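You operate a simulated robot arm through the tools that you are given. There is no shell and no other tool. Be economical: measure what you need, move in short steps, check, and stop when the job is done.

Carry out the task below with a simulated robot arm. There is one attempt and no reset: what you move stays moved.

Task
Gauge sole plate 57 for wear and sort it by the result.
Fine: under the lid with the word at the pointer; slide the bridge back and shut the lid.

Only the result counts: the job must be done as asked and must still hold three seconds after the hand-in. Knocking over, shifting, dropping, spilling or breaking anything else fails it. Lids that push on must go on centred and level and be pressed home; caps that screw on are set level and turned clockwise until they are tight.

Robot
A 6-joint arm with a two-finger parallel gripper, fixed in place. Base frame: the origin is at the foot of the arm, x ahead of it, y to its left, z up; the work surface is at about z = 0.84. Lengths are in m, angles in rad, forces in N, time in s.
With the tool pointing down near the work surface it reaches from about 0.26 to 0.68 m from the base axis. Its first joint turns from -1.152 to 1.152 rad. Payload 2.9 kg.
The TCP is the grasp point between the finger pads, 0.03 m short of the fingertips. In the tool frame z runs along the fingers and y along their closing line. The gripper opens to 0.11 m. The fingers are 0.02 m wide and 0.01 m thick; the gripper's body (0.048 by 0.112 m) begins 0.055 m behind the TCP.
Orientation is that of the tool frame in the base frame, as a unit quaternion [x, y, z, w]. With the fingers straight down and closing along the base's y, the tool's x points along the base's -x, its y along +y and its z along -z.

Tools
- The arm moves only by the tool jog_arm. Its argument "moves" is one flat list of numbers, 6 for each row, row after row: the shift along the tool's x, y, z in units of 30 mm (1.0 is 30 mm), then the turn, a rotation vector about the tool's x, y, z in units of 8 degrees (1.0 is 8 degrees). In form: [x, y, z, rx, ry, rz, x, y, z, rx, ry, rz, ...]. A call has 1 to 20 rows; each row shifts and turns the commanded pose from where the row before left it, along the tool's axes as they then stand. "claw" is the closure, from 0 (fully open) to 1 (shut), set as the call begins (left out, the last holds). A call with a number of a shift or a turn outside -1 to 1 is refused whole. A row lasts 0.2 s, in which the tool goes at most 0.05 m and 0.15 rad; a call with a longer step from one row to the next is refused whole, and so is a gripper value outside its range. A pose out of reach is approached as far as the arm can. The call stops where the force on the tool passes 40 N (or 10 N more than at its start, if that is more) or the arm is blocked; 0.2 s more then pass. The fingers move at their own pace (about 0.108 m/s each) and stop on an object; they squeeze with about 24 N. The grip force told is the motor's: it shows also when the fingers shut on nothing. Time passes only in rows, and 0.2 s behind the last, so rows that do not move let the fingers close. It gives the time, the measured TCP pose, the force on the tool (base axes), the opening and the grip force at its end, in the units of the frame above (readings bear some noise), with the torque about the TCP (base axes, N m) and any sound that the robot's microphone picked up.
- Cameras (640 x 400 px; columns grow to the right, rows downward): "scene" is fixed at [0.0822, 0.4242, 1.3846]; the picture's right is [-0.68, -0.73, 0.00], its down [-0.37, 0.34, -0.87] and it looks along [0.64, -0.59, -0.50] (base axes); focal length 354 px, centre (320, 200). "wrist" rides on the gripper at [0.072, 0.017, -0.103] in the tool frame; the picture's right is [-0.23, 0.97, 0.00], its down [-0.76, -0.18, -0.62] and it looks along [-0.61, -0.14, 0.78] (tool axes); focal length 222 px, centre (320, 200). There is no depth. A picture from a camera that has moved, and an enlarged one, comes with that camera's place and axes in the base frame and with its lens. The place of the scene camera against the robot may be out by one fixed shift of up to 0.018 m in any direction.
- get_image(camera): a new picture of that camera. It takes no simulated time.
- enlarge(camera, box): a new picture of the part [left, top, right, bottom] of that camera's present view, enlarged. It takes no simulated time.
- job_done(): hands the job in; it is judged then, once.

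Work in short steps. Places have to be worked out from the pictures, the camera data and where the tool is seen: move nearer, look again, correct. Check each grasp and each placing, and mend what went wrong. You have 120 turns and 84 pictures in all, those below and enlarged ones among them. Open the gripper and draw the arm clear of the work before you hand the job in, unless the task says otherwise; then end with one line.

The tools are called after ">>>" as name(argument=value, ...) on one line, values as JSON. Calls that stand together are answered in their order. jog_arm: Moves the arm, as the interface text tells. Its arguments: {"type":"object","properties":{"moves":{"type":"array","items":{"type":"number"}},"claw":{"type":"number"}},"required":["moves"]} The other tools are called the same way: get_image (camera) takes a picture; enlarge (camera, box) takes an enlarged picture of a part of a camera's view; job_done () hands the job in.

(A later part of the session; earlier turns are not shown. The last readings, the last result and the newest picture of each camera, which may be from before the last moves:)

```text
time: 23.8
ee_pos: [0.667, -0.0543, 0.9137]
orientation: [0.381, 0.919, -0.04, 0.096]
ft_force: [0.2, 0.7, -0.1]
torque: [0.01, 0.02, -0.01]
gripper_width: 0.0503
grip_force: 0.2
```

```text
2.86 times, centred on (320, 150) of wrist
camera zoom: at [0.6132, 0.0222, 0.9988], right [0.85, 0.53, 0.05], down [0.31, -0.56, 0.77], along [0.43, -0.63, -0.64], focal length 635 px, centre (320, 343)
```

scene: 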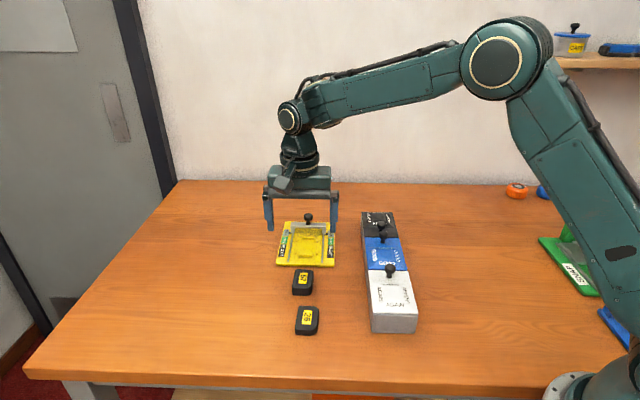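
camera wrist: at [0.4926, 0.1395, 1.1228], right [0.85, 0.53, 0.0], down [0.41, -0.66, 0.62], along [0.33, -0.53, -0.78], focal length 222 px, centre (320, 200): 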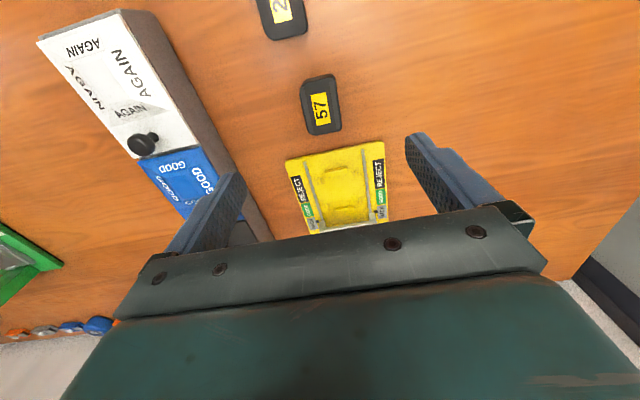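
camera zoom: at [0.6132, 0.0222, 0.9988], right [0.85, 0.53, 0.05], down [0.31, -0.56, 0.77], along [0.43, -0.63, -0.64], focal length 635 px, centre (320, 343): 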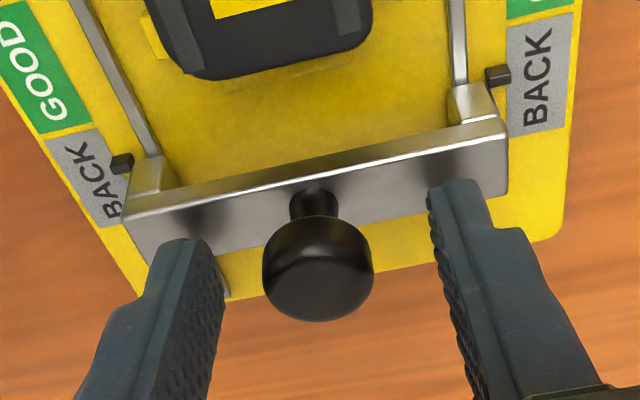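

Fingers straddle the knob head. I close on it.

>>> jog_arm(moves=[0, 0, 0, 0, 0, 0, 0, 0, 0, 0, 0, 0], claw=1)

>>> enlarge(camera="wrist", box=[220, 80, 420, 220])

```text
time: 24.4
ee_pos: [0.6668, -0.0548, 0.9125]
orientation: [0.38, 0.919, -0.039, 0.097]
ft_force: [-1.1, -0.9, 0.0]
torque: [-0.01, 0.01, 0.0]
gripper_width: 0.0234
grip_force: 23.7
```

```text
2.86 times, centred on (320, 150) of wrist
camera zoom: at [0.6131, 0.022, 0.9989], right [0.85, 0.53, 0.05], down [0.31, -0.56, 0.77], along [0.43, -0.64, -0.64], focal length 635 px, centre (320, 343)
```

zoom: 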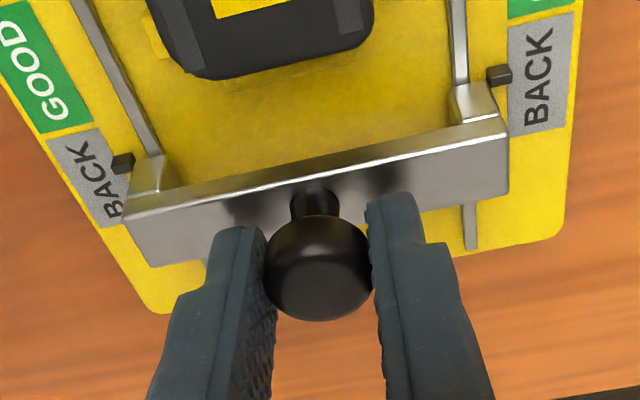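

Knob gripped. I slide the bridge toward the plate in 3 mm rows, watching force.

>>> jog_arm(moves=[0.098, 0, -0.021, 0, 0, 0, 0.098, 0, -0.021, 0, 0, 0, 0.098, 0, -0.021, 0, 0, 0, 0.098, 0, -0.021, 0, 0, 0])

>>> enlarge(camera="scene", box=[265, 200, 345, 270])

```text
time: 25.4
ee_pos: [0.6588, -0.0474, 0.9121]
orientation: [0.381, 0.919, -0.041, 0.097]
ft_force: [-4.5, -5.1, -0.7]
torque: [-0.21, -0.07, 0.01]
gripper_width: 0.0232
grip_force: 24.3
```

```text
5.71 times, centred on (305, 235) of scene
camera zoom: at [0.0822, 0.424, 1.3847], right [-0.68, -0.73, 0.0], down [-0.37, 0.34, -0.87], along [0.64, -0.59, -0.5], focal length 2021 px, centre (406, 0)
```

zoom: 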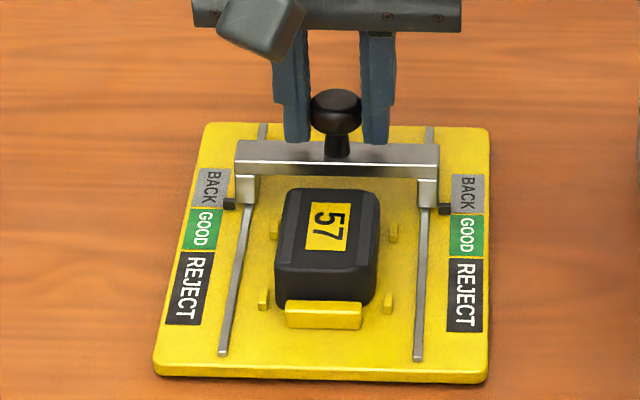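

Bridge moves freely with a little side load; I trim 1 mm to -y and continue.

>>> jog_arm(moves=[0.098, -0.03, -0.021, 0, 0, 0, 0.098, 0, -0.021, 0, 0, 0, 0.098, 0, -0.021, 0, 0, 0, 0.098, 0, -0.021, 0, 0, 0])

>>> enlarge(camera="scene", box=[265, 200, 345, 270])

```text
time: 26.4
ee_pos: [0.65, -0.0379, 0.9132]
orientation: [0.38, 0.919, -0.039, 0.097]
ft_force: [3.1, -0.1, -0.6]
torque: [0.24, 0.2, 0.06]
gripper_width: 0.0233
grip_force: 24.4
```

```text
5.71 times, centred on (305, 235) of scene
camera zoom: at [0.0824, 0.4242, 1.3846], right [-0.68, -0.73, 0.0], down [-0.37, 0.34, -0.87], along [0.64, -0.59, -0.5], focal length 2021 px, centre (406, 0)
```

zoom: 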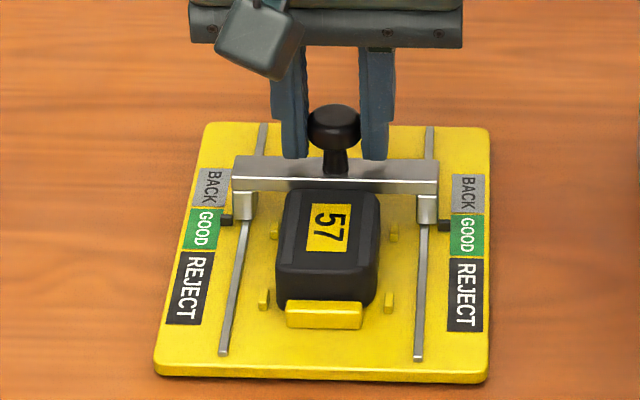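

The pointer enters GOOD; the bar is near the plate. I continue in 2 mm rows.

>>> jog_arm(moves=[0.065, 0, -0.014, 0, 0, 0, 0.065, 0, -0.014, 0, 0, 0, 0.065, 0, -0.014, 0, 0, 0, 0.065, 0, -0.014, 0, 0, 0])

>>> enlarge(camera="scene", box=[265, 200, 345, 270])

```text
time: 27.4
ee_pos: [0.6432, -0.035, 0.9132]
orientation: [0.382, 0.918, -0.039, 0.099]
ft_force: [15.4, -12.9, 0.0]
torque: [-0.25, -0.33, 0.03]
gripper_width: 0.0236
grip_force: 23.9
```

```text
5.71 times, centred on (305, 235) of scene
camera zoom: at [0.0827, 0.4238, 1.3847], right [-0.68, -0.73, 0.0], down [-0.37, 0.34, -0.87], along [0.64, -0.59, -0.5], focal length 2021 px, centre (406, 0)
```

zoom: 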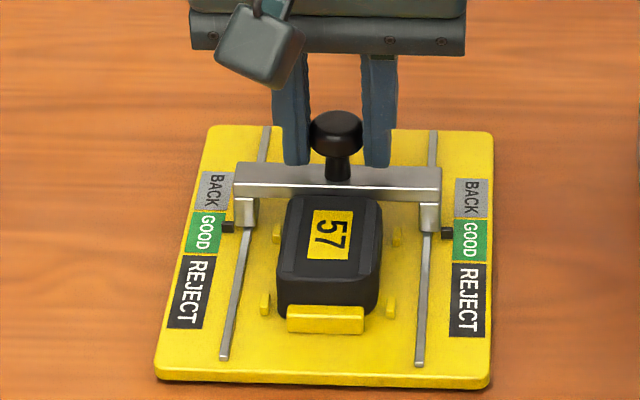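

Force rose to 20 N: the bridge has stopped on the plate with the pointers at GOOD. I ease off the push and check the contact closely.

>>> jog_arm(moves=[-0.09, 0, 0.02, 0, 0, 0, 0, 0, 0, 0, 0, 0])

>>> enlarge(camera="wrist", box=[220, 60, 420, 200])

>>> enlarge(camera="scene", box=[265, 200, 345, 270])

```text
time: 28.0
ee_pos: [0.6446, -0.0344, 0.9126]
orientation: [0.381, 0.919, -0.041, 0.094]
ft_force: [-4.4, -7.7, 8.0]
torque: [-0.06, 0.15, -0.06]
gripper_width: 0.0231
grip_force: 23.8
```

```text
2.86 times, centred on (320, 130) of wrist
camera zoom: at [0.5907, 0.0425, 0.9998], right [0.85, 0.53, 0.05], down [0.31, -0.56, 0.77], along [0.43, -0.63, -0.64], focal length 635 px, centre (320, 400)
```

zoom: 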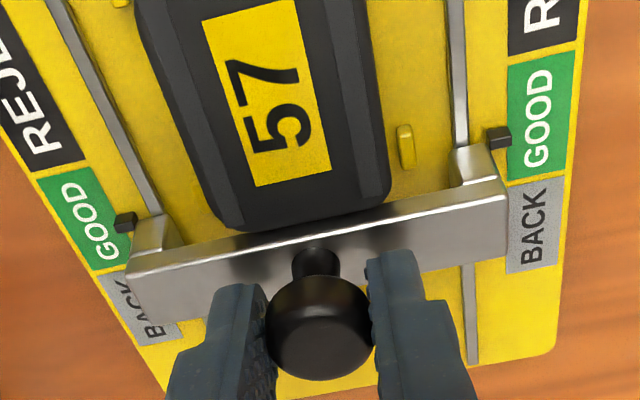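

```text
5.71 times, centred on (305, 235) of scene
camera zoom: at [0.082, 0.424, 1.3847], right [-0.68, -0.73, 0.0], down [-0.37, 0.34, -0.87], along [0.64, -0.59, -0.5], focal length 2021 px, centre (406, 0)
```

zoom: 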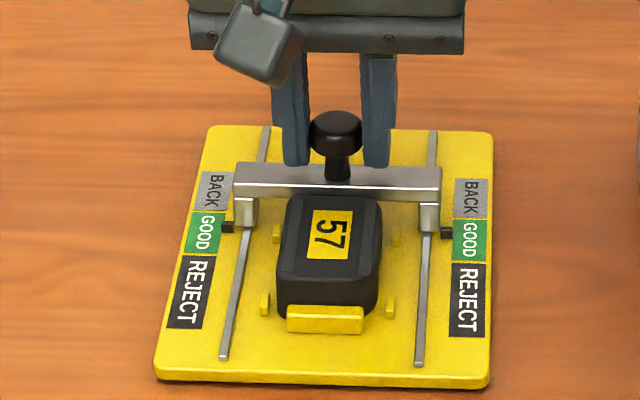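

Both pointers read GOOD with the bar against the plate. I slide the bridge back to its original place.

>>> jog_arm(moves=[-0.095, -0.03, 0.02, 0, 0, 0, -0.095, 0, 0.02, 0, 0, 0, -0.095, 0, 0.02, 0, 0, 0, -0.095, 0, 0.02, 0, 0, 0, -0.095, 0, 0.02, 0, 0, 0, -0.095, 0, 0.02, 0, 0, 0, -0.095, 0, 0.02, 0, 0, 0, -0.095, 0, 0.02, 0, 0, 0])

>>> enlarge(camera="scene", box=[265, 200, 345, 270])

```text
time: 29.8
ee_pos: [0.662, -0.053, 0.9132]
orientation: [0.381, 0.919, -0.04, 0.096]
ft_force: [-2.7, -1.0, 5.9]
torque: [-0.12, -0.05, -0.07]
gripper_width: 0.0232
grip_force: 24.2
```

```text
5.71 times, centred on (305, 235) of scene
camera zoom: at [0.082, 0.4242, 1.3847], right [-0.68, -0.73, 0.0], down [-0.37, 0.34, -0.87], along [0.64, -0.59, -0.5], focal length 2021 px, centre (406, 0)
```

zoom: 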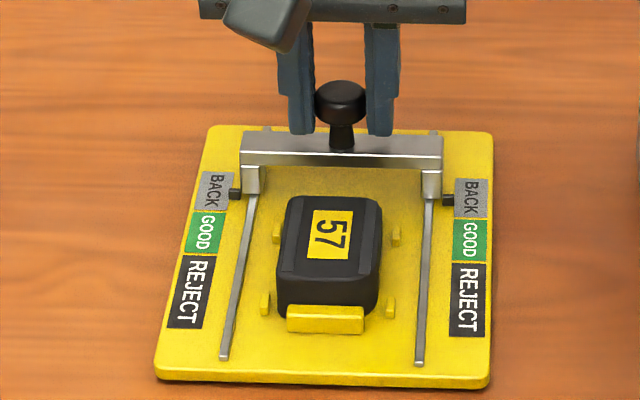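

The pointer is back mid-BACK, though the gauge itself had crept ~3 mm. I move 4 mm further to reach the back stop and draw the gauge home.

>>> jog_arm(moves=[-0.065, 0, 0.014, 0, 0, 0, -0.065, 0, 0.014, 0, 0, 0, 0, 0, 0, 0, 0, 0])

>>> enlarge(camera="scene", box=[265, 200, 345, 270])

```text
time: 30.6
ee_pos: [0.6641, -0.0536, 0.9127]
orientation: [0.38, 0.919, -0.04, 0.096]
ft_force: [-12.9, 10.2, 11.0]
torque: [0.15, 0.24, -0.02]
gripper_width: 0.0234
grip_force: 23.9
```

```text
5.71 times, centred on (305, 235) of scene
camera zoom: at [0.0816, 0.4245, 1.3846], right [-0.68, -0.73, 0.0], down [-0.37, 0.34, -0.87], along [0.64, -0.59, -0.5], focal length 2021 px, centre (406, 0)
```

zoom: 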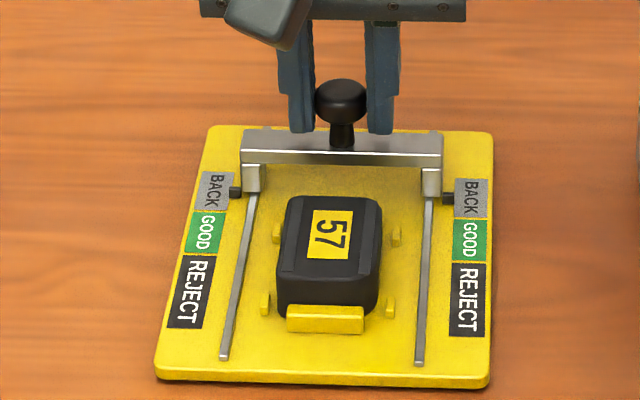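

At the back stop with 16 N and the gauge not yet moving; I draw 2.5 mm more.

>>> jog_arm(moves=[-0.045, 0, 0.01, 0, 0, 0, -0.04, 0, 0.008, 0, 0, 0, 0, 0, 0, 0, 0, 0])

>>> enlarge(camera="scene", box=[265, 200, 345, 270])

```text
time: 31.4
ee_pos: [0.6662, -0.0566, 0.9116]
orientation: [0.379, 0.919, -0.04, 0.094]
ft_force: [-12.6, 16.9, 0.4]
torque: [0.25, 0.2, 0.04]
gripper_width: 0.0236
grip_force: 23.7
```

```text
5.71 times, centred on (305, 235) of scene
camera zoom: at [0.0819, 0.4246, 1.3845], right [-0.68, -0.73, 0.0], down [-0.37, 0.34, -0.87], along [0.64, -0.59, -0.5], focal length 2021 px, centre (406, 0)
```

zoom: 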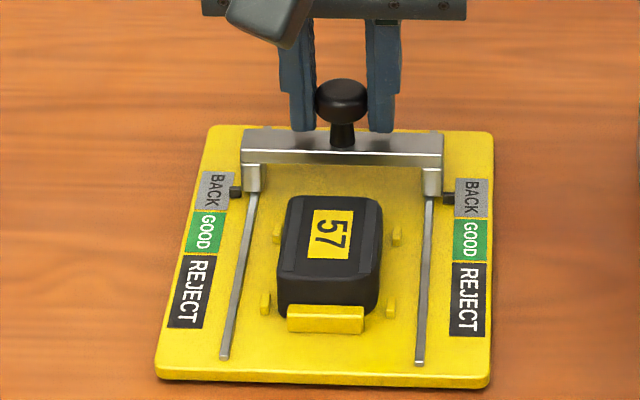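

It starts to follow. Another 2 mm.

>>> jog_arm(moves=[-0.035, 0, 0.007, 0, 0, 0, -0.03, 0, 0.006, 0, 0, 0, 0, 0, 0, 0, 0, 0])

>>> enlarge(camera="scene", box=[265, 200, 345, 270])

```text
time: 32.2
ee_pos: [0.6662, -0.0583, 0.9125]
orientation: [0.382, 0.918, -0.04, 0.096]
ft_force: [-6.0, 14.0, -0.1]
torque: [0.21, 0.05, -0.02]
gripper_width: 0.0236
grip_force: 23.9
```

```text
5.71 times, centred on (305, 235) of scene
camera zoom: at [0.0823, 0.4245, 1.3845], right [-0.68, -0.73, 0.0], down [-0.37, 0.34, -0.87], along [0.64, -0.59, -0.5], focal length 2021 px, centre (406, 0)
```

zoom: 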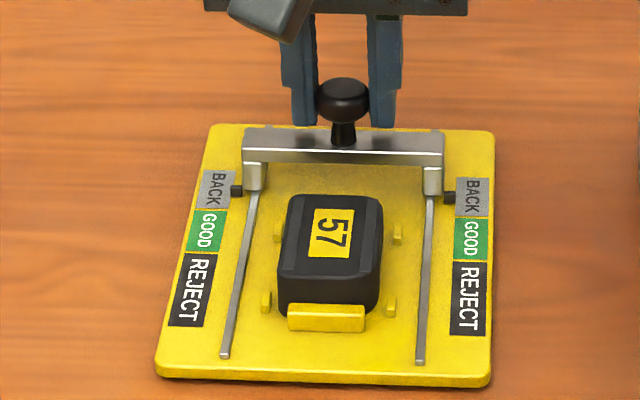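

The gauge is back within ~1–2 mm of its place; good enough. I relax, release the knob and lift clear.

>>> jog_arm(moves=[0.06, 0, -0.012, 0, 0, 0, 0, 0, 0, 0, 0, 0])

>>> jog_arm(moves=[0, 0, 0, 0, 0, 0, 0, 0, 0, 0, 0, 0], claw=0.5)

>>> jog_arm(moves=[-0.15, 0, -0.6, 0, 0, 0, -0.2, 0, -0.9, 0, 0, 0, 0.9, 0, -0.19, 0, 0, 0, 0.9, 0, -0.19, 0, 0, 0, 0, 0, 0, 0, 0.75, 0, 0, 0, 0, 0, 0.75, 0, 0, 0, 0, 0, 0, 0])

>>> enlarge(camera="wrist", box=[220, 40, 420, 200])

>>> enlarge(camera="scene", box=[265, 200, 345, 270])

```text
time: 32.8
ee_pos: [0.6666, -0.0602, 0.9129]
orientation: [0.382, 0.918, -0.041, 0.098]
ft_force: [4.5, 3.0, -1.0]
torque: [-0.38, -0.48, -0.04]
gripper_width: 0.0232
grip_force: 24.2
```

```text
time: 33.4
ee_pos: [0.6678, -0.0582, 0.9138]
orientation: [0.381, 0.919, -0.04, 0.096]
ft_force: [0.2, -0.9, 0.0]
torque: [0.03, 0.01, 0.0]
gripper_width: 0.0549
grip_force: 0.0
```

```text
time: 35.0
ee_pos: [0.6276, -0.0199, 0.9581]
orientation: [0.384, 0.924, 0.0, 0.0]
ft_force: [-0.1, -0.8, 1.0]
torque: [-0.01, 0.01, 0.01]
gripper_width: 0.0551
grip_force: 0.1
```

```text
2.50 times, centred on (320, 120) of wrist
camera zoom: at [0.5887, 0.0437, 1.0624], right [0.85, 0.53, 0.0], down [0.41, -0.66, 0.62], along [0.33, -0.53, -0.78], focal length 555 px, centre (320, 400)
```

zoom: 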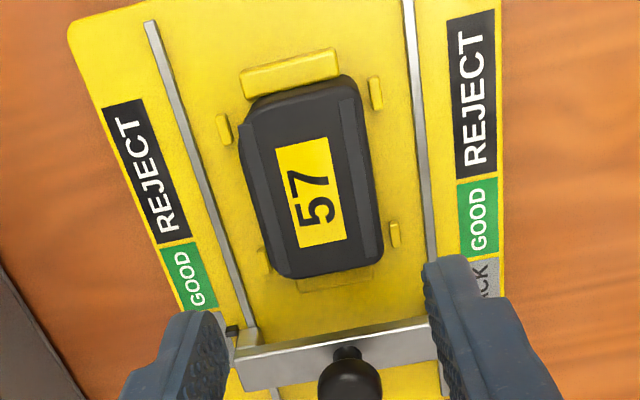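

```text
5.71 times, centred on (305, 235) of scene
camera zoom: at [0.0823, 0.4242, 1.3847], right [-0.68, -0.73, 0.0], down [-0.37, 0.34, -0.87], along [0.64, -0.59, -0.5], focal length 2021 px, centre (406, 0)
```

zoom: 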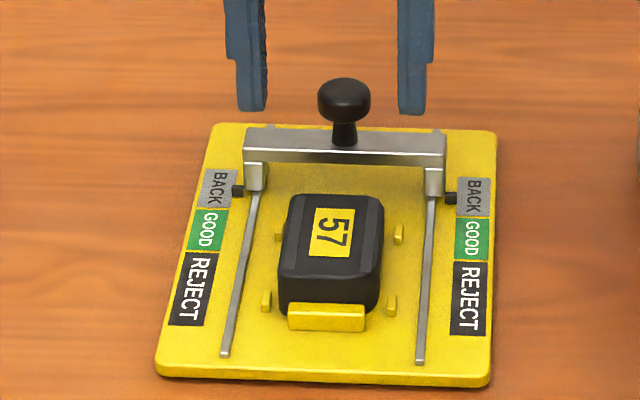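

Now the GOOD lid must be opened before bringing the plate. I rise and move above the blue box for a close look.

>>> jog_arm(moves=[0, 0, -1, 0, 0, 0, 0, 0, -1, 0, 0, 0, 0, 0, -1, 0, 0, 0, 0, 0, -1, 0, 0, 0, 0.42, -0.97, 0, 0, 0, 0, 0.42, -0.97, 0, 0, 0, 0, 0.42, -0.97, 0, 0, 0, 0, 0.42, -0.97, 0, 0, 0, 0, 0.42, -0.97, 0, 0, 0, 0, 0.42, -0.97, 0, 0, 0, 0, 0, 0, 0, 0, 0, 0], claw=0.3)

>>> get_image(camera="wrist")

>>> enlarge(camera="scene", box=[350, 200, 430, 340])

```text
time: 37.4
ee_pos: [0.451, -0.0917, 1.0793]
orientation: [0.383, 0.924, 0.0, 0.0]
ft_force: [-0.5, 0.1, 0.5]
torque: [0.0, -0.01, 0.0]
gripper_width: 0.0771
grip_force: 0.0
```

```text
26 pictures are left
camera wrist: at [0.4115, -0.0283, 1.1823], right [0.85, 0.53, 0.0], down [0.41, -0.66, 0.62], along [0.33, -0.53, -0.78], focal length 222 px, centre (320, 200)
```

wrist: 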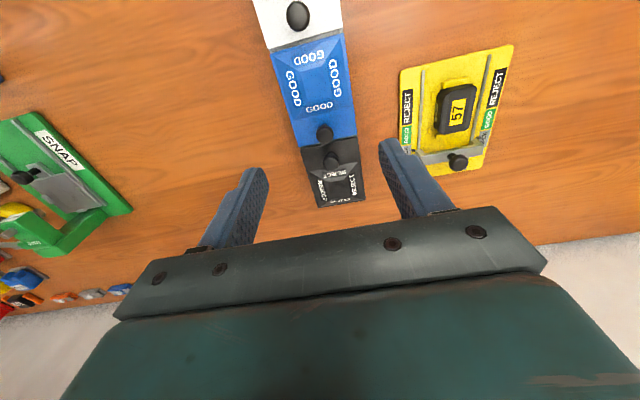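

```text
2.86 times, centred on (390, 270) of scene
camera zoom: at [0.0822, 0.4242, 1.3847], right [-0.68, -0.73, 0.0], down [-0.37, 0.34, -0.87], along [0.64, -0.59, -0.5], focal length 1010 px, centre (120, 0)
```

zoom: 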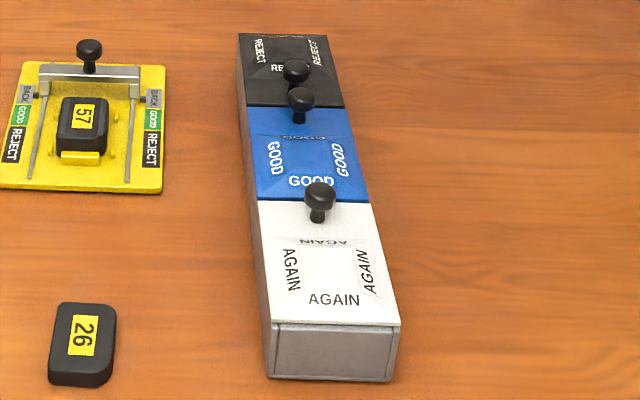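

I take one enlarged view of the blue and black lids for hinges and the knob position.

>>> enlarge(camera="wrist", box=[240, 0, 400, 210])

```text
1.90 times, centred on (320, 105) of wrist
camera zoom: at [0.4115, -0.0283, 1.1823], right [0.85, 0.53, 0.0], down [0.41, -0.66, 0.62], along [0.33, -0.53, -0.78], focal length 423 px, centre (320, 381)
```

zoom: 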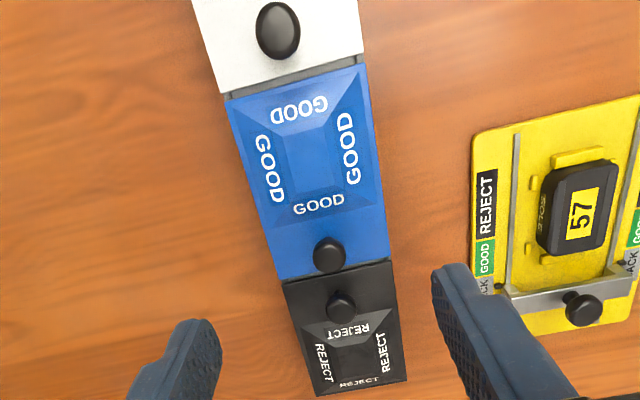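

The blue lid is ~0.082×0.113 with hinge side at +e2 (toward white); its knob head is at (0.475, -0.1185, 0.910). I go above the knob.

>>> jog_arm(moves=[-0.6, -0.03, 0.5, 0, 0, 0, -0.6, -0.03, 0.8, 0, 0, 0, 0, 0, 1, 0, 0, 0, 0, 0, 1, 0, 0, 0, 0, 0, 0.9, 0, 0, 0, 0, 0, 0, 0, 0, 0], claw=0.55)

>>> enlarge(camera="wrist", box=[220, 40, 420, 220])

```text
time: 38.8
ee_pos: [0.4755, -0.1177, 0.9537]
orientation: [0.382, 0.924, 0.0, -0.001]
ft_force: [1.0, 0.0, -0.4]
torque: [0.01, 0.0, 0.01]
gripper_width: 0.0494
grip_force: 0.0
```

```text
2.22 times, centred on (320, 130) of wrist
camera zoom: at [0.4355, -0.0541, 1.0564], right [0.85, 0.53, 0.0], down [0.41, -0.66, 0.62], along [0.33, -0.53, -0.78], focal length 494 px, centre (320, 356)
```

zoom: 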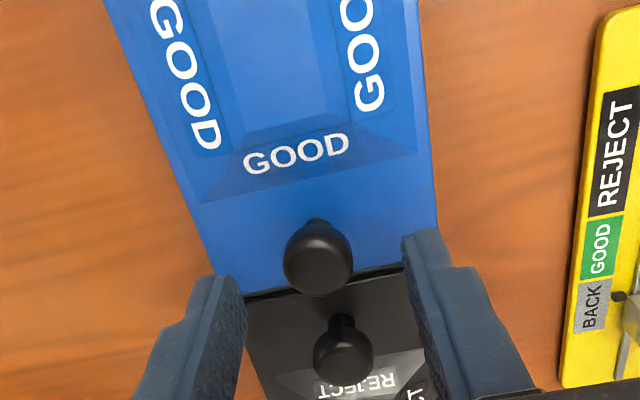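

Centred on the knob. I descend to straddle its head and grip.

>>> jog_arm(moves=[0, 0, 0.5, 0, 0, 0, 0, 0, 0.45, 0, 0, 0, 0, 0, 0, 0, 0, 0])

>>> jog_arm(moves=[0, 0, 0, 0, 0, 0, 0, 0, 0, 0, 0, 0], claw=1)

```text
time: 39.6
ee_pos: [0.4751, -0.1163, 0.925]
orientation: [0.382, 0.924, -0.001, -0.001]
ft_force: [0.2, -0.2, -0.1]
torque: [0.0, 0.01, 0.0]
gripper_width: 0.0495
grip_force: 0.0
```

```text
time: 40.2
ee_pos: [0.4745, -0.1157, 0.9256]
orientation: [0.383, 0.924, 0.0, 0.0]
ft_force: [1.0, 0.2, 0.0]
torque: [-0.02, -0.04, 0.01]
gripper_width: 0.0214
grip_force: 24.0
```

Knob gripped. I try opening it as a hinged lid: 2 steps of 8° about the assumed hinge on the +e2 edge, watching forces.

>>> jog_arm(moves=[0.216, 0, -0.423, 0, -1, 0, 0.216, 0, -0.423, 0, -1, 0, 0, 0, 0, 0, 0, 0])

>>> enlarge(camera="scene", box=[340, 190, 440, 320])

```text
time: 41.0
ee_pos: [0.4663, -0.1059, 0.9507]
orientation: [0.379, 0.914, -0.053, 0.132]
ft_force: [-0.2, -0.4, 1.8]
torque: [0.0, -0.01, 0.05]
gripper_width: 0.0001
grip_force: 23.6
```

```text
3.08 times, centred on (390, 255) of scene
camera zoom: at [0.0822, 0.4242, 1.3846], right [-0.68, -0.73, 0.0], down [-0.37, 0.34, -0.87], along [0.64, -0.59, -0.5], focal length 1088 px, centre (105, 31)
```

zoom: 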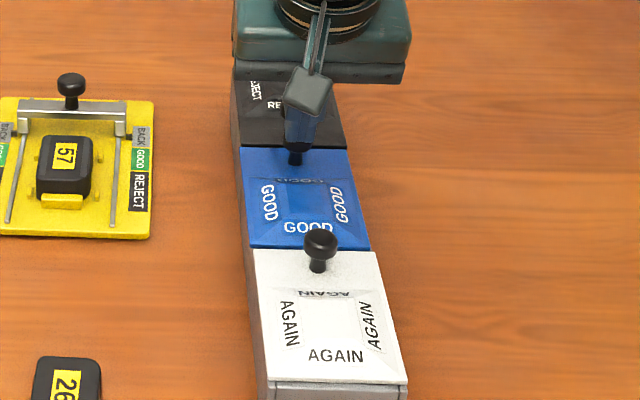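

The grip slipped off and the lid stayed shut. I go back upright over the knob, grip it lower, then test with a straight small pull to learn the force needed.

>>> jog_arm(moves=[0, 0, -0.5, 0, 0, 0, 0, 0, 0, 0, 1, 0, 0, 0, 0, 0, 1, 0, -0.615, -0.07, 0, 0, 0, 0, 0, 0, 0, 0, 0, 0], claw=0.55)

>>> enlarge(camera="wrist", box=[220, 40, 420, 220])

```text
time: 42.2
ee_pos: [0.4734, -0.1173, 0.963]
orientation: [0.383, 0.924, 0.0, -0.001]
ft_force: [-0.1, -0.2, 0.1]
torque: [-0.01, -0.03, 0.01]
gripper_width: 0.0495
grip_force: 0.1
```

```text
2.22 times, centred on (320, 130) of wrist
camera zoom: at [0.4337, -0.0536, 1.0663], right [0.85, 0.53, 0.0], down [0.41, -0.66, 0.62], along [0.33, -0.53, -0.78], focal length 494 px, centre (320, 356)
```

zoom: 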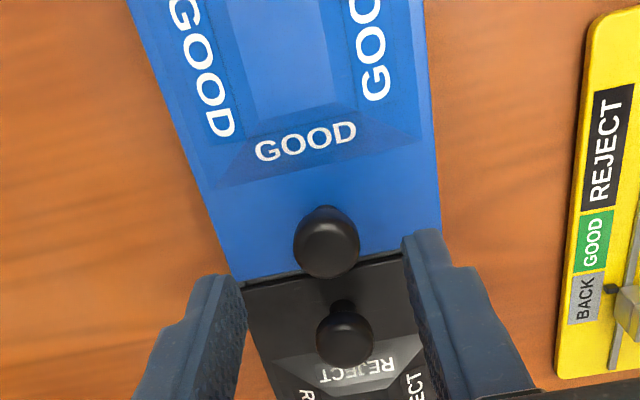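

>>> jog_arm(moves=[-0.03, 0.03, 0.6, 0, 0, 0, 0, 0, 0.6, 0, 0, 0, 0, 0, 0.25, 0, 0, 0, 0, 0, 0, 0, 0, 0])

>>> jog_arm(moves=[0, 0, 0, 0, 0, 0, 0, 0, 0, 0, 0, 0], claw=1)

>>> jog_arm(moves=[0.02, 0, -0.08, 0, 0, 0, 0, 0, 0, 0, 0, 0])

```text
time: 43.1
ee_pos: [0.4753, -0.1174, 0.9253]
orientation: [0.382, 0.924, 0.001, 0.002]
ft_force: [-3.4, 2.3, 5.1]
torque: [0.0, 0.24, -0.11]
gripper_width: 0.05
grip_force: 0.5
stopped in row 4: the force on the tool passed its limit at 44 N (the readings are from after the stop); the commanded pose is now the measured one
```

```text
time: 43.7
ee_pos: [0.4765, -0.1171, 0.9253]
orientation: [0.383, 0.924, 0.0, 0.003]
ft_force: [-3.1, 2.2, 9.2]
torque: [0.07, 0.08, -0.01]
gripper_width: 0.0211
grip_force: 23.2
```

```text
time: 44.3
ee_pos: [0.4748, -0.1187, 0.9272]
orientation: [0.384, 0.923, 0.0, 0.0]
ft_force: [5.9, -4.7, -0.5]
torque: [-0.17, -0.11, -0.01]
gripper_width: 0.0216
grip_force: 23.8
```

Tips touched the lid at z≈0.895, so this grip is as low as it can be. I pull up slowly in steps and read the forces.

>>> jog_arm(moves=[0, 0, -0.1, 0, 0, 0, 0, 0, 0, 0, 0, 0])

>>> jog_arm(moves=[0, 0, -0.1, 0, 0, 0, 0, 0, 0, 0, 0, 0])

```text
time: 44.9
ee_pos: [0.4749, -0.1163, 0.9298]
orientation: [0.383, 0.924, 0.0, 0.001]
ft_force: [0.2, -1.5, -24.8]
torque: [-0.01, -0.07, 0.02]
gripper_width: 0.0215
grip_force: 24.1
```

```text
time: 45.5
ee_pos: [0.4755, -0.1162, 0.932]
orientation: [0.382, 0.924, 0.0, 0.001]
ft_force: [-2.4, 3.6, -23.3]
torque: [0.05, 0.01, 0.02]
gripper_width: 0.0215
grip_force: 24.3
```

Pull saturates at ~24 N (pad slip). I look whether the lid rose at all.

>>> enlarge(camera="scene", box=[350, 205, 430, 285])

```text
5.00 times, centred on (390, 245) of scene
camera zoom: at [0.0826, 0.4242, 1.3846], right [-0.68, -0.73, 0.0], down [-0.37, 0.34, -0.87], along [0.64, -0.59, -0.5], focal length 1768 px, centre (-30, -25)
```

zoom: 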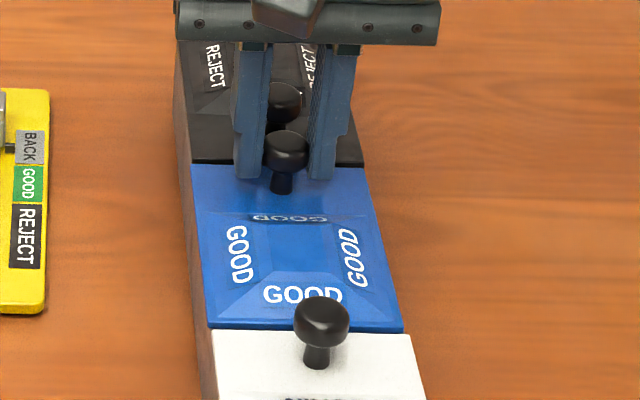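

The lid hasn't lifted. I regrip low and test whether it slides: small pushes along +e2 then back.

>>> jog_arm(moves=[0, 0, 0.17, 0, 0, 0, 0, 0, 0, 0, 0, 0], claw=0.7)

>>> jog_arm(moves=[0, 0, 0, 0, 0, 0, 0, 0, 0, 0, 0, 0], claw=1)

>>> jog_arm(moves=[0.1, 0, 0, 0, 0, 0, 0.05, 0, 0, 0, 0, 0, 0, 0, 0, 0, 0, 0])

>>> jog_arm(moves=[-0.15, 0, 0, 0, 0, 0, -0.1, 0, 0, 0, 0, 0, -0.05, 0, 0, 0, 0, 0, 0, 0, 0, 0, 0, 0])

```text
time: 46.1
ee_pos: [0.4762, -0.1165, 0.9286]
orientation: [0.383, 0.924, 0.001, 0.003]
ft_force: [-0.2, 0.2, -0.2]
torque: [-0.01, -0.04, 0.01]
gripper_width: 0.0327
grip_force: 0.0
```

```text
time: 46.7
ee_pos: [0.4761, -0.1174, 0.9289]
orientation: [0.383, 0.924, 0.0, 0.004]
ft_force: [0.3, -0.9, 3.8]
torque: [0.0, 0.02, 0.02]
gripper_width: 0.0214
grip_force: 24.3
```

```text
time: 47.5
ee_pos: [0.4735, -0.1161, 0.9279]
orientation: [0.383, 0.924, 0.001, 0.006]
ft_force: [16.4, -18.1, 0.4]
torque: [-0.35, -0.27, 0.01]
gripper_width: 0.0219
grip_force: 23.9
```

```text
time: 48.5
ee_pos: [0.4764, -0.118, 0.9261]
orientation: [0.381, 0.925, 0.0, -0.001]
ft_force: [-16.5, 17.9, 2.6]
torque: [0.26, 0.23, 0.05]
gripper_width: 0.0218
grip_force: 24.4
```

Rigid along e2 both ways. I test along e1.

>>> jog_arm(moves=[0.08, 0, 0, 0, 0, 0, 0, 0.1, 0, 0, 0, 0, 0, 0, 0, 0, 0, 0])

>>> jog_arm(moves=[0, -0.2, 0, 0, 0, 0, 0, 0, 0, 0, 0, 0])

```text
time: 49.3
ee_pos: [0.478, -0.1155, 0.9265]
orientation: [0.384, 0.923, 0.0, 0.0]
ft_force: [-8.1, 7.3, 0.5]
torque: [0.03, 0.12, -0.04]
gripper_width: 0.0213
grip_force: 24.2
```

```text
time: 49.9
ee_pos: [0.4745, -0.1201, 0.9269]
orientation: [0.381, 0.924, 0.001, 0.003]
ft_force: [0.6, 11.7, 0.5]
torque: [0.01, -0.11, 0.03]
gripper_width: 0.0215
grip_force: 24.1
```

>>> jog_arm(moves=[0, -0.15, 0, 0, 0, 0, 0, -0.1, 0, 0, 0, 0, 0, 0, 0, 0, 0, 0])

>>> enlarge(camera="scene", box=[350, 205, 430, 285])

```text
time: 50.7
ee_pos: [0.472, -0.1243, 0.9302]
orientation: [0.379, 0.925, 0.004, 0.005]
ft_force: [10.5, 27.8, 14.7]
torque: [0.55, -0.06, -0.02]
gripper_width: 0.0214
grip_force: 24.1
```

```text
5.00 times, centred on (390, 245) of scene
camera zoom: at [0.0823, 0.4249, 1.3844], right [-0.68, -0.73, 0.0], down [-0.37, 0.34, -0.87], along [0.64, -0.59, -0.5], focal length 1768 px, centre (-30, -25)
```

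zoom: 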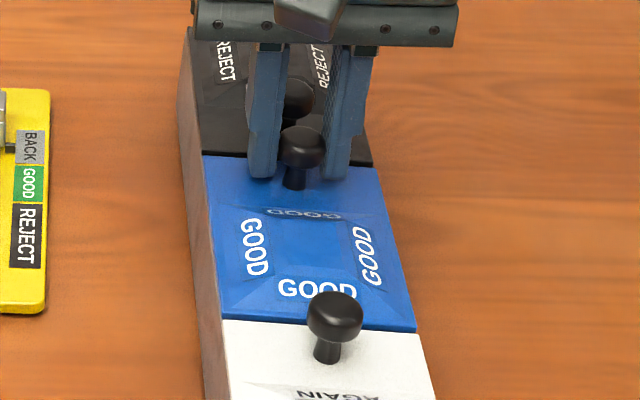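

The whole box is moving rather than the lid. I undo the side shift at once.

>>> jog_arm(moves=[0, 0.12, 0, 0, 0, 0, 0, 0.13, 0, 0, 0, 0, 0, 0, 0, 0, 0, 0])

>>> enlarge(camera="scene", box=[350, 205, 430, 285])

```text
time: 51.5
ee_pos: [0.4757, -0.1198, 0.9266]
orientation: [0.382, 0.924, 0.001, 0.002]
ft_force: [15.2, 17.1, 1.7]
torque: [0.24, -0.36, -0.12]
gripper_width: 0.0212
grip_force: 23.9
```

```text
5.00 times, centred on (390, 245) of scene
camera zoom: at [0.0826, 0.4246, 1.3845], right [-0.68, -0.73, 0.0], down [-0.37, 0.34, -0.87], along [0.64, -0.59, -0.5], focal length 1768 px, centre (-30, -25)
```

zoom: 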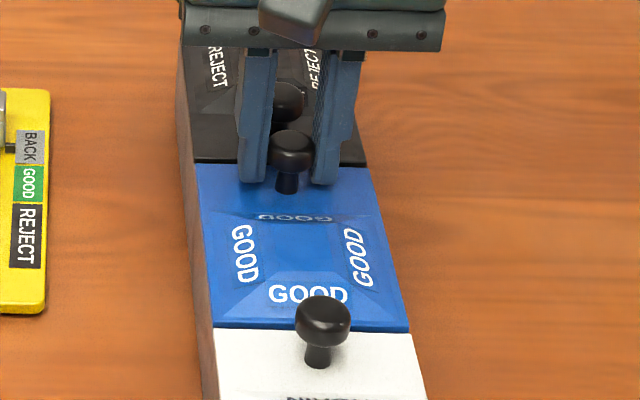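

Nearly restored; I move further +e1 until the side force vanishes.

>>> jog_arm(moves=[0, 0.1, 0, 0, 0, 0, 0, 0, 0, 0, 0, 0])

>>> jog_arm(moves=[0, 0.05, 0, 0, 0, 0, 0, 0, 0, 0, 0, 0])

>>> enlarge(camera="scene", box=[350, 205, 430, 285])

```text
time: 52.1
ee_pos: [0.4765, -0.1207, 0.928]
orientation: [0.384, 0.923, 0.0, 0.002]
ft_force: [1.8, 4.9, 4.3]
torque: [0.2, 0.12, -0.01]
gripper_width: 0.0214
grip_force: 24.1
```

```text
time: 52.7
ee_pos: [0.478, -0.1194, 0.9272]
orientation: [0.383, 0.924, 0.001, 0.002]
ft_force: [0.3, -0.8, 1.5]
torque: [0.2, 0.36, -0.17]
gripper_width: 0.0212
grip_force: 23.6
```

```text
5.00 times, centred on (390, 245) of scene
camera zoom: at [0.0822, 0.4242, 1.3847], right [-0.68, -0.73, 0.0], down [-0.37, 0.34, -0.87], along [0.64, -0.59, -0.5], focal length 1768 px, centre (-30, -25)
```

zoom: 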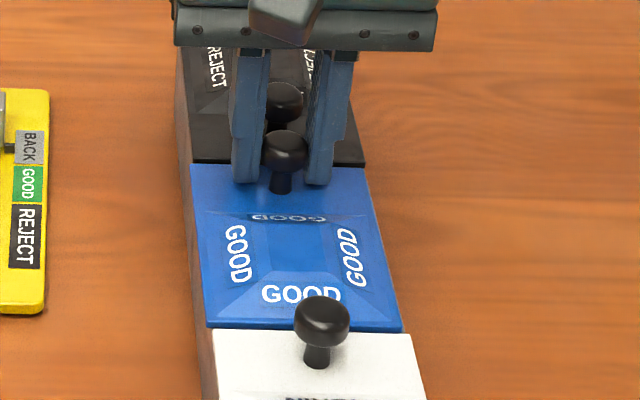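

The box is back as it was. The lid takes more than ~24 N at the knob, or opens otherwise; I release and take a closer look at its edges.

>>> jog_arm(moves=[0, 0, 0, 0, 0, 0, 0, 0, 0, 0, 0, 0, 0, 0, -1, 0, 0, 0, 0.8, 0, -1, 0, 0, 0, 0.8, 0, 0, 0, 0, 0, 0, 0, 0, 0, 0, 0], claw=0.5)

>>> enlarge(camera="wrist", box=[250, 30, 400, 210])

```text
time: 54.1
ee_pos: [0.4418, -0.0836, 0.9873]
orientation: [0.383, 0.924, 0.001, 0.003]
ft_force: [-0.3, 0.4, -0.2]
torque: [-0.02, -0.01, 0.01]
gripper_width: 0.0552
grip_force: 0.0
```

```text
2.22 times, centred on (325, 120) of wrist
camera zoom: at [0.4021, -0.0194, 1.0923], right [0.85, 0.53, 0.0], down [0.41, -0.66, 0.63], along [0.33, -0.53, -0.78], focal length 494 px, centre (309, 378)
```

zoom: 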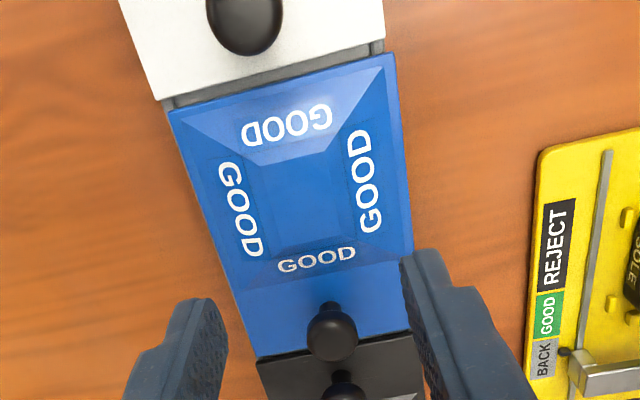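

Reviewing the readings: a +e1 shift of 3 mm met no resistance, while -e1 tipped the box. So the lid may slide sideways toward +e1; I regrip the knob and test that in small steps.

>>> jog_arm(moves=[-0.82, 0, 0, 0, 0, 0, -0.82, 0, 0.4, 0, 0, 0, 0, 0, 0.8, 0, 0, 0, 0, 0, 0.8, 0, 0, 0, 0, 0, 0, 0, 0, 0])

>>> jog_arm(moves=[0, 0, 0, 0, 0, 0, 0, 0, 0, 0, 0, 0], claw=1)

>>> jog_arm(moves=[0, 0.1, 0, 0, 0, 0, 0, 0, 0, 0, 0, 0])

>>> jog_arm(moves=[0, 0.1, 0, 0, 0, 0, 0, 0, 0, 0, 0, 0])

```text
time: 55.3
ee_pos: [0.4793, -0.1179, 0.9277]
orientation: [0.382, 0.924, 0.001, 0.003]
ft_force: [-0.4, 0.4, -0.2]
torque: [0.01, 0.04, -0.03]
gripper_width: 0.0549
grip_force: 0.0
```

```text
time: 55.9
ee_pos: [0.4792, -0.1189, 0.9285]
orientation: [0.383, 0.924, 0.0, 0.003]
ft_force: [1.3, -0.8, 0.2]
torque: [-0.06, -0.04, -0.01]
gripper_width: 0.0216
grip_force: 24.3
```

```text
time: 56.5
ee_pos: [0.4826, -0.1178, 0.9288]
orientation: [0.382, 0.924, 0.0, 0.002]
ft_force: [-1.3, 1.5, -0.1]
torque: [-0.12, -0.06, 0.01]
gripper_width: 0.0214
grip_force: 23.5
```

```text
time: 57.1
ee_pos: [0.4839, -0.1138, 0.9284]
orientation: [0.382, 0.924, 0.0, 0.002]
ft_force: [-1.8, 0.8, 0.2]
torque: [0.13, 0.19, -0.03]
gripper_width: 0.0216
grip_force: 23.9
```

6 mm along +e1 with no resistance. I check in the scene view whether the lid has moved.

>>> enlarge(camera="scene", box=[350, 205, 430, 285])

```text
5.00 times, centred on (390, 245) of scene
camera zoom: at [0.0823, 0.4242, 1.3847], right [-0.68, -0.73, 0.0], down [-0.37, 0.34, -0.87], along [0.64, -0.59, -0.5], focal length 1768 px, centre (-30, -25)
```

zoom: 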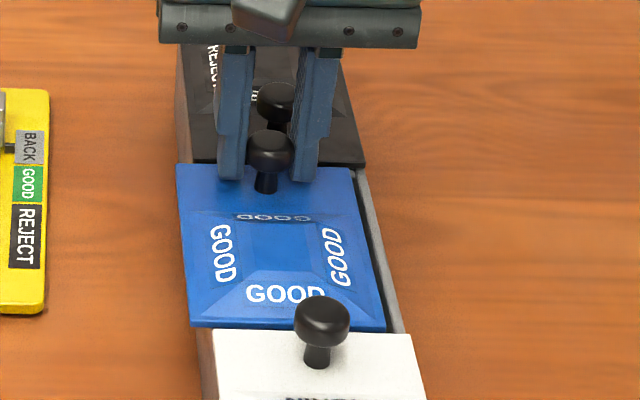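

The lid slides sideways (+e1). I slide it on with small rows, watching the force.

>>> jog_arm(moves=[0, 0.2, 0, 0, 0, 0, 0, 0.2, 0, 0, 0, 0, 0, 0.2, 0, 0, 0, 0, 0, 0.2, 0, 0, 0, 0, 0, 0.2, 0, 0, 0, 0, 0, 0, 0, 0, 0, 0])

>>> jog_arm(moves=[0, 0.2, 0, 0, 0, 0, 0, 0.2, 0, 0, 0, 0, 0, 0.2, 0, 0, 0, 0, 0, 0.2, 0, 0, 0, 0, 0, 0.2, 0, 0, 0, 0, 0, 0, 0, 0, 0, 0])

>>> enlarge(camera="scene", box=[310, 195, 430, 300])

```text
time: 58.5
ee_pos: [0.5042, -0.0939, 0.9292]
orientation: [0.382, 0.924, 0.001, 0.003]
ft_force: [-0.9, 0.8, -0.6]
torque: [0.05, 0.1, -0.02]
gripper_width: 0.0214
grip_force: 24.0
```

```text
time: 59.9
ee_pos: [0.5249, -0.0712, 0.9287]
orientation: [0.383, 0.924, 0.001, 0.003]
ft_force: [3.1, -4.0, 0.1]
torque: [-0.06, -0.12, -0.01]
gripper_width: 0.0216
grip_force: 24.0
```

```text
3.81 times, centred on (370, 248) of scene
camera zoom: at [0.0826, 0.424, 1.3847], right [-0.68, -0.73, 0.0], down [-0.37, 0.34, -0.87], along [0.64, -0.59, -0.5], focal length 1347 px, centre (130, 19)
```

zoom: 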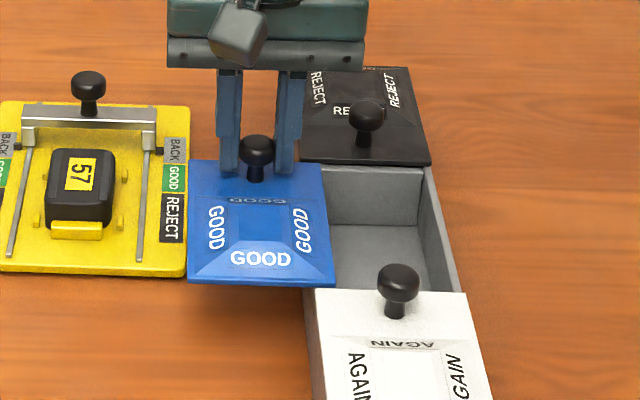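

The compartment is open; about 66 mm of travel so far. I try 9 mm more, stopping if force rises, then loosen the fingers only slightly to see that the lid stays by itself.

>>> jog_arm(moves=[0, 0.1, 0, 0, 0, 0, 0, 0.1, 0, 0, 0, 0, 0, 0.1, 0, 0, 0, 0, 0, 0, 0, 0, 0, 0])

>>> jog_arm(moves=[0, 0, 0, 0, 0, 0, 0, 0, 0, 0, 0, 0], claw=0.75)

>>> enlarge(camera="scene", box=[310, 195, 430, 300])

```text
time: 60.9
ee_pos: [0.5307, -0.0663, 0.9288]
orientation: [0.384, 0.923, 0.0, 0.003]
ft_force: [6.6, -10.0, 0.1]
torque: [-0.41, -0.29, 0.02]
gripper_width: 0.0213
grip_force: 24.1
```

```text
time: 61.5
ee_pos: [0.5314, -0.0648, 0.9289]
orientation: [0.383, 0.924, 0.001, 0.004]
ft_force: [-0.3, -0.1, -0.4]
torque: [-0.01, 0.01, 0.01]
gripper_width: 0.0277
grip_force: 0.0
```

```text
3.81 times, centred on (370, 248) of scene
camera zoom: at [0.0822, 0.4242, 1.3846], right [-0.68, -0.73, 0.0], down [-0.37, 0.34, -0.87], along [0.64, -0.59, -0.5], focal length 1347 px, centre (130, 19)
```

zoom: 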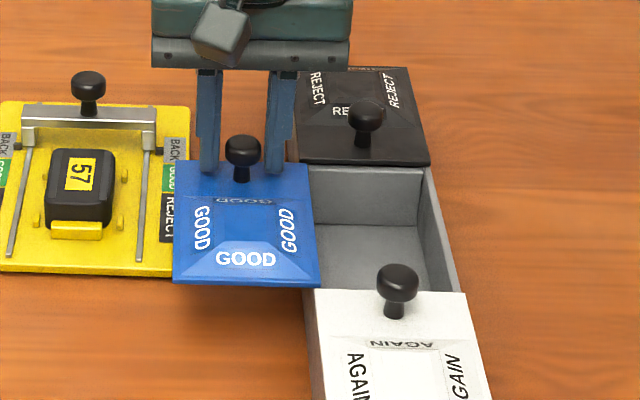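

The lid stays open level by itself. I open, rise, and go back over plate 57 at about (0.6205, -0.011).

>>> jog_arm(moves=[0, 0, 0, 0, 0, 0, 0, 0, -0.8, 0, 0, 0, 0, 0, -0.8, 0, 0, 0, 0, 0, -0.8, 0, 0, 0, -0.208, 0.8425, 0, 0, 0, 0, -0.208, 0.8425, 0, 0, 0, 0, -0.208, 0.8425, 0, 0, 0, 0, -0.208, 0.8425, 0, 0, 0, 0, 0, 0, 0.8, 0, 0, 0, 0, 0, 0, 0, 0, 0], claw=0.5)

>>> enlarge(camera="wrist", box=[220, 40, 420, 220])

```text
time: 63.7
ee_pos: [0.6189, -0.012, 0.9773]
orientation: [0.383, 0.924, 0.002, 0.003]
ft_force: [0.6, 0.0, 0.1]
torque: [-0.01, -0.03, 0.03]
gripper_width: 0.0549
grip_force: 0.2
```

```text
2.22 times, centred on (320, 130) of wrist
camera zoom: at [0.5793, 0.0522, 1.0799], right [0.85, 0.53, 0.0], down [0.41, -0.66, 0.63], along [0.33, -0.53, -0.78], focal length 494 px, centre (320, 356)
```

zoom: 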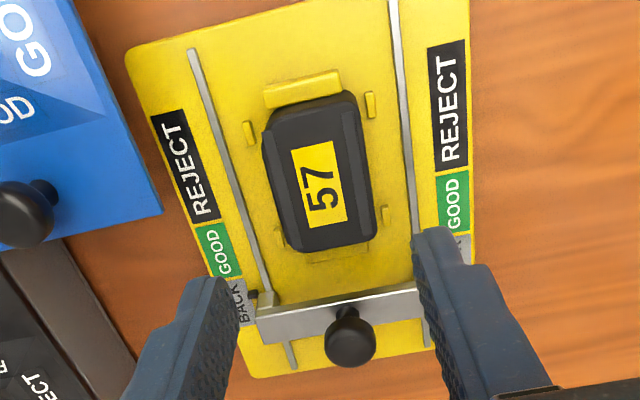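

Well aligned (within 2 mm). I narrow the fingers to 51 mm as before, descend and grip the plate.

>>> jog_arm(moves=[0.05, 0.02, 0.7, 0, 0, 0, 0, 0, 0.8, 0, 0, 0, 0, 0, 0.8, 0, 0, 0, 0, 0, 0.45, 0, 0, 0, 0, 0, 0.2, 0, 0, 0, 0, 0, 0, 0, 0, 0], claw=0.54)

>>> jog_arm(moves=[0, 0, 0, 0, 0, 0, 0, 0, 0, 0, 0, 0], claw=1)

```text
time: 65.1
ee_pos: [0.6216, -0.0106, 0.8892]
orientation: [0.383, 0.924, 0.0, 0.003]
ft_force: [-0.3, -1.2, -0.1]
torque: [0.01, 0.04, 0.0]
gripper_width: 0.0505
grip_force: 0.0
```

```text
time: 65.7
ee_pos: [0.6202, -0.012, 0.8874]
orientation: [0.382, 0.924, 0.001, 0.003]
ft_force: [1.4, -1.5, -0.5]
torque: [0.01, -0.01, -0.01]
gripper_width: 0.0412
grip_force: 24.1
```

Plate gripped. I lift and carry it over the open GOOD compartment (≈(0.4486, -0.0916)).

>>> jog_arm(moves=[0, 0, -0.6, 0, 0, 0, 0, 0, -1, 0, 0, 0, 0, 0, -1, 0, 0, 0, 0, 0, -1, 0, 0, 0, 0.31, -0.846, 0, 0, 0, 0, 0.31, -0.846, 0, 0, 0, 0, 0.31, -0.846, 0, 0, 0, 0, 0.31, -0.846, 0, 0, 0, 0, 0.31, -0.846, 0, 0, 0, 0, 0.31, -0.846, 0, 0, 0, 0, 0.31, -0.846, 0, 0, 0, 0, 0, 0, 0, 0, 0, 0])

>>> jog_arm(moves=[0, 0, 0, 0, 0, -0.9375, 0, 0, 0, 0, 0, -0.9375, 0, 0, 0, 0, 0, -0.9375, 0, 0, 0, 0, 0, -0.9375, 0, 0, 0, 0, 0, -0.9375, 0, 0, 0, 0, 0, -0.9375, 0, 0, 0, 0, 0, -0.9375, 0, 0, 0, 0, 0, -0.9375, 0, 0, 0, 0, 0, -0.9375, 0, 0, 0, 0, 0, -0.9375, 0, 0, 0, 0, 0, -0.9375, 0, 0, 0, 0, 0, -0.9375, 0, 0, 0, 0, 0, 0])

>>> enlarge(camera="wrist", box=[200, 20, 440, 220])

>>> enlarge(camera="scene", box=[310, 180, 430, 300])

```text
time: 68.3
ee_pos: [0.4476, -0.0874, 0.9961]
orientation: [0.383, 0.924, 0.0, 0.003]
ft_force: [-0.4, -0.1, -1.3]
torque: [-0.01, -0.01, 0.02]
gripper_width: 0.0414
grip_force: 23.8
```

```text
time: 71.1
ee_pos: [0.4486, -0.0894, 0.9957]
orientation: [-0.383, 0.924, -0.002, 0.003]
ft_force: [0.2, -0.3, -0.4]
torque: [0.01, 0.01, 0.01]
gripper_width: 0.0415
grip_force: 23.9
```

```text
2.00 times, centred on (320, 120) of wrist
camera zoom: at [0.3844, -0.1285, 1.0986], right [-0.53, 0.85, 0.0], down [0.66, 0.41, 0.63], along [0.53, 0.33, -0.78], focal length 444 px, centre (320, 360)
```

zoom: 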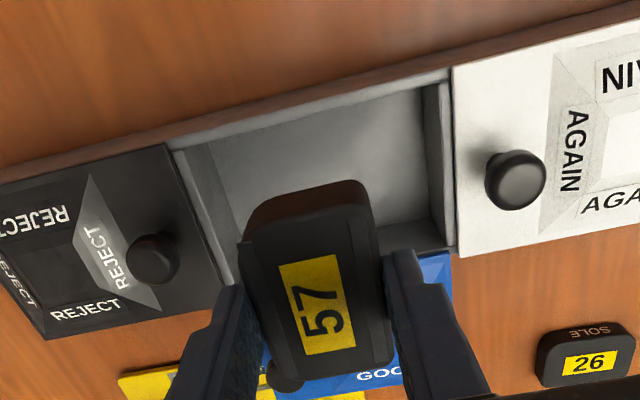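

```text
3.33 times, centred on (370, 240) of scene
camera zoom: at [0.0823, 0.4242, 1.3846], right [-0.68, -0.73, 0.0], down [-0.37, 0.34, -0.87], along [0.64, -0.59, -0.5], focal length 1179 px, centre (153, 67)
```

zoom: 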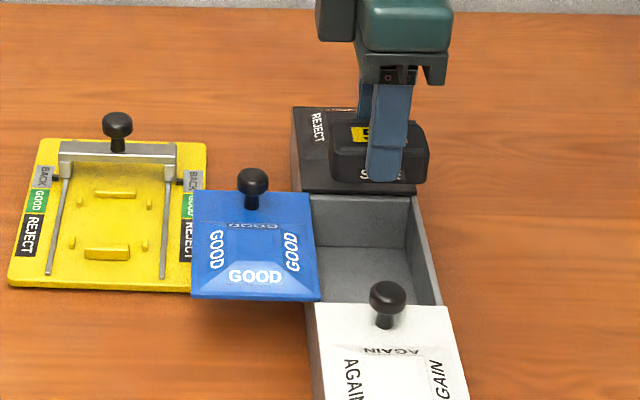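

The plate is centred over the compartment (interior ≈107×69 mm). I lower it, slowing near the floor.

>>> jog_arm(moves=[0, 0, 0.9, 0, 0, 0, 0, 0, 0.9, 0, 0, 0, 0, 0, 0.8, 0, 0, 0, 0, 0, 0.5, 0, 0, 0, 0, 0, 0.2, 0, 0, 0, 0, 0, 0.15, 0, 0, 0, 0, 0, 0.1, 0, 0, 0, 0, 0, 0, 0, 0, 0])

```text
time: 72.9
ee_pos: [0.4492, -0.0896, 0.8897]
orientation: [-0.383, 0.924, -0.003, 0.003]
ft_force: [0.4, -0.6, -0.7]
torque: [-0.02, -0.01, 0.01]
gripper_width: 0.0413
grip_force: 24.1
```

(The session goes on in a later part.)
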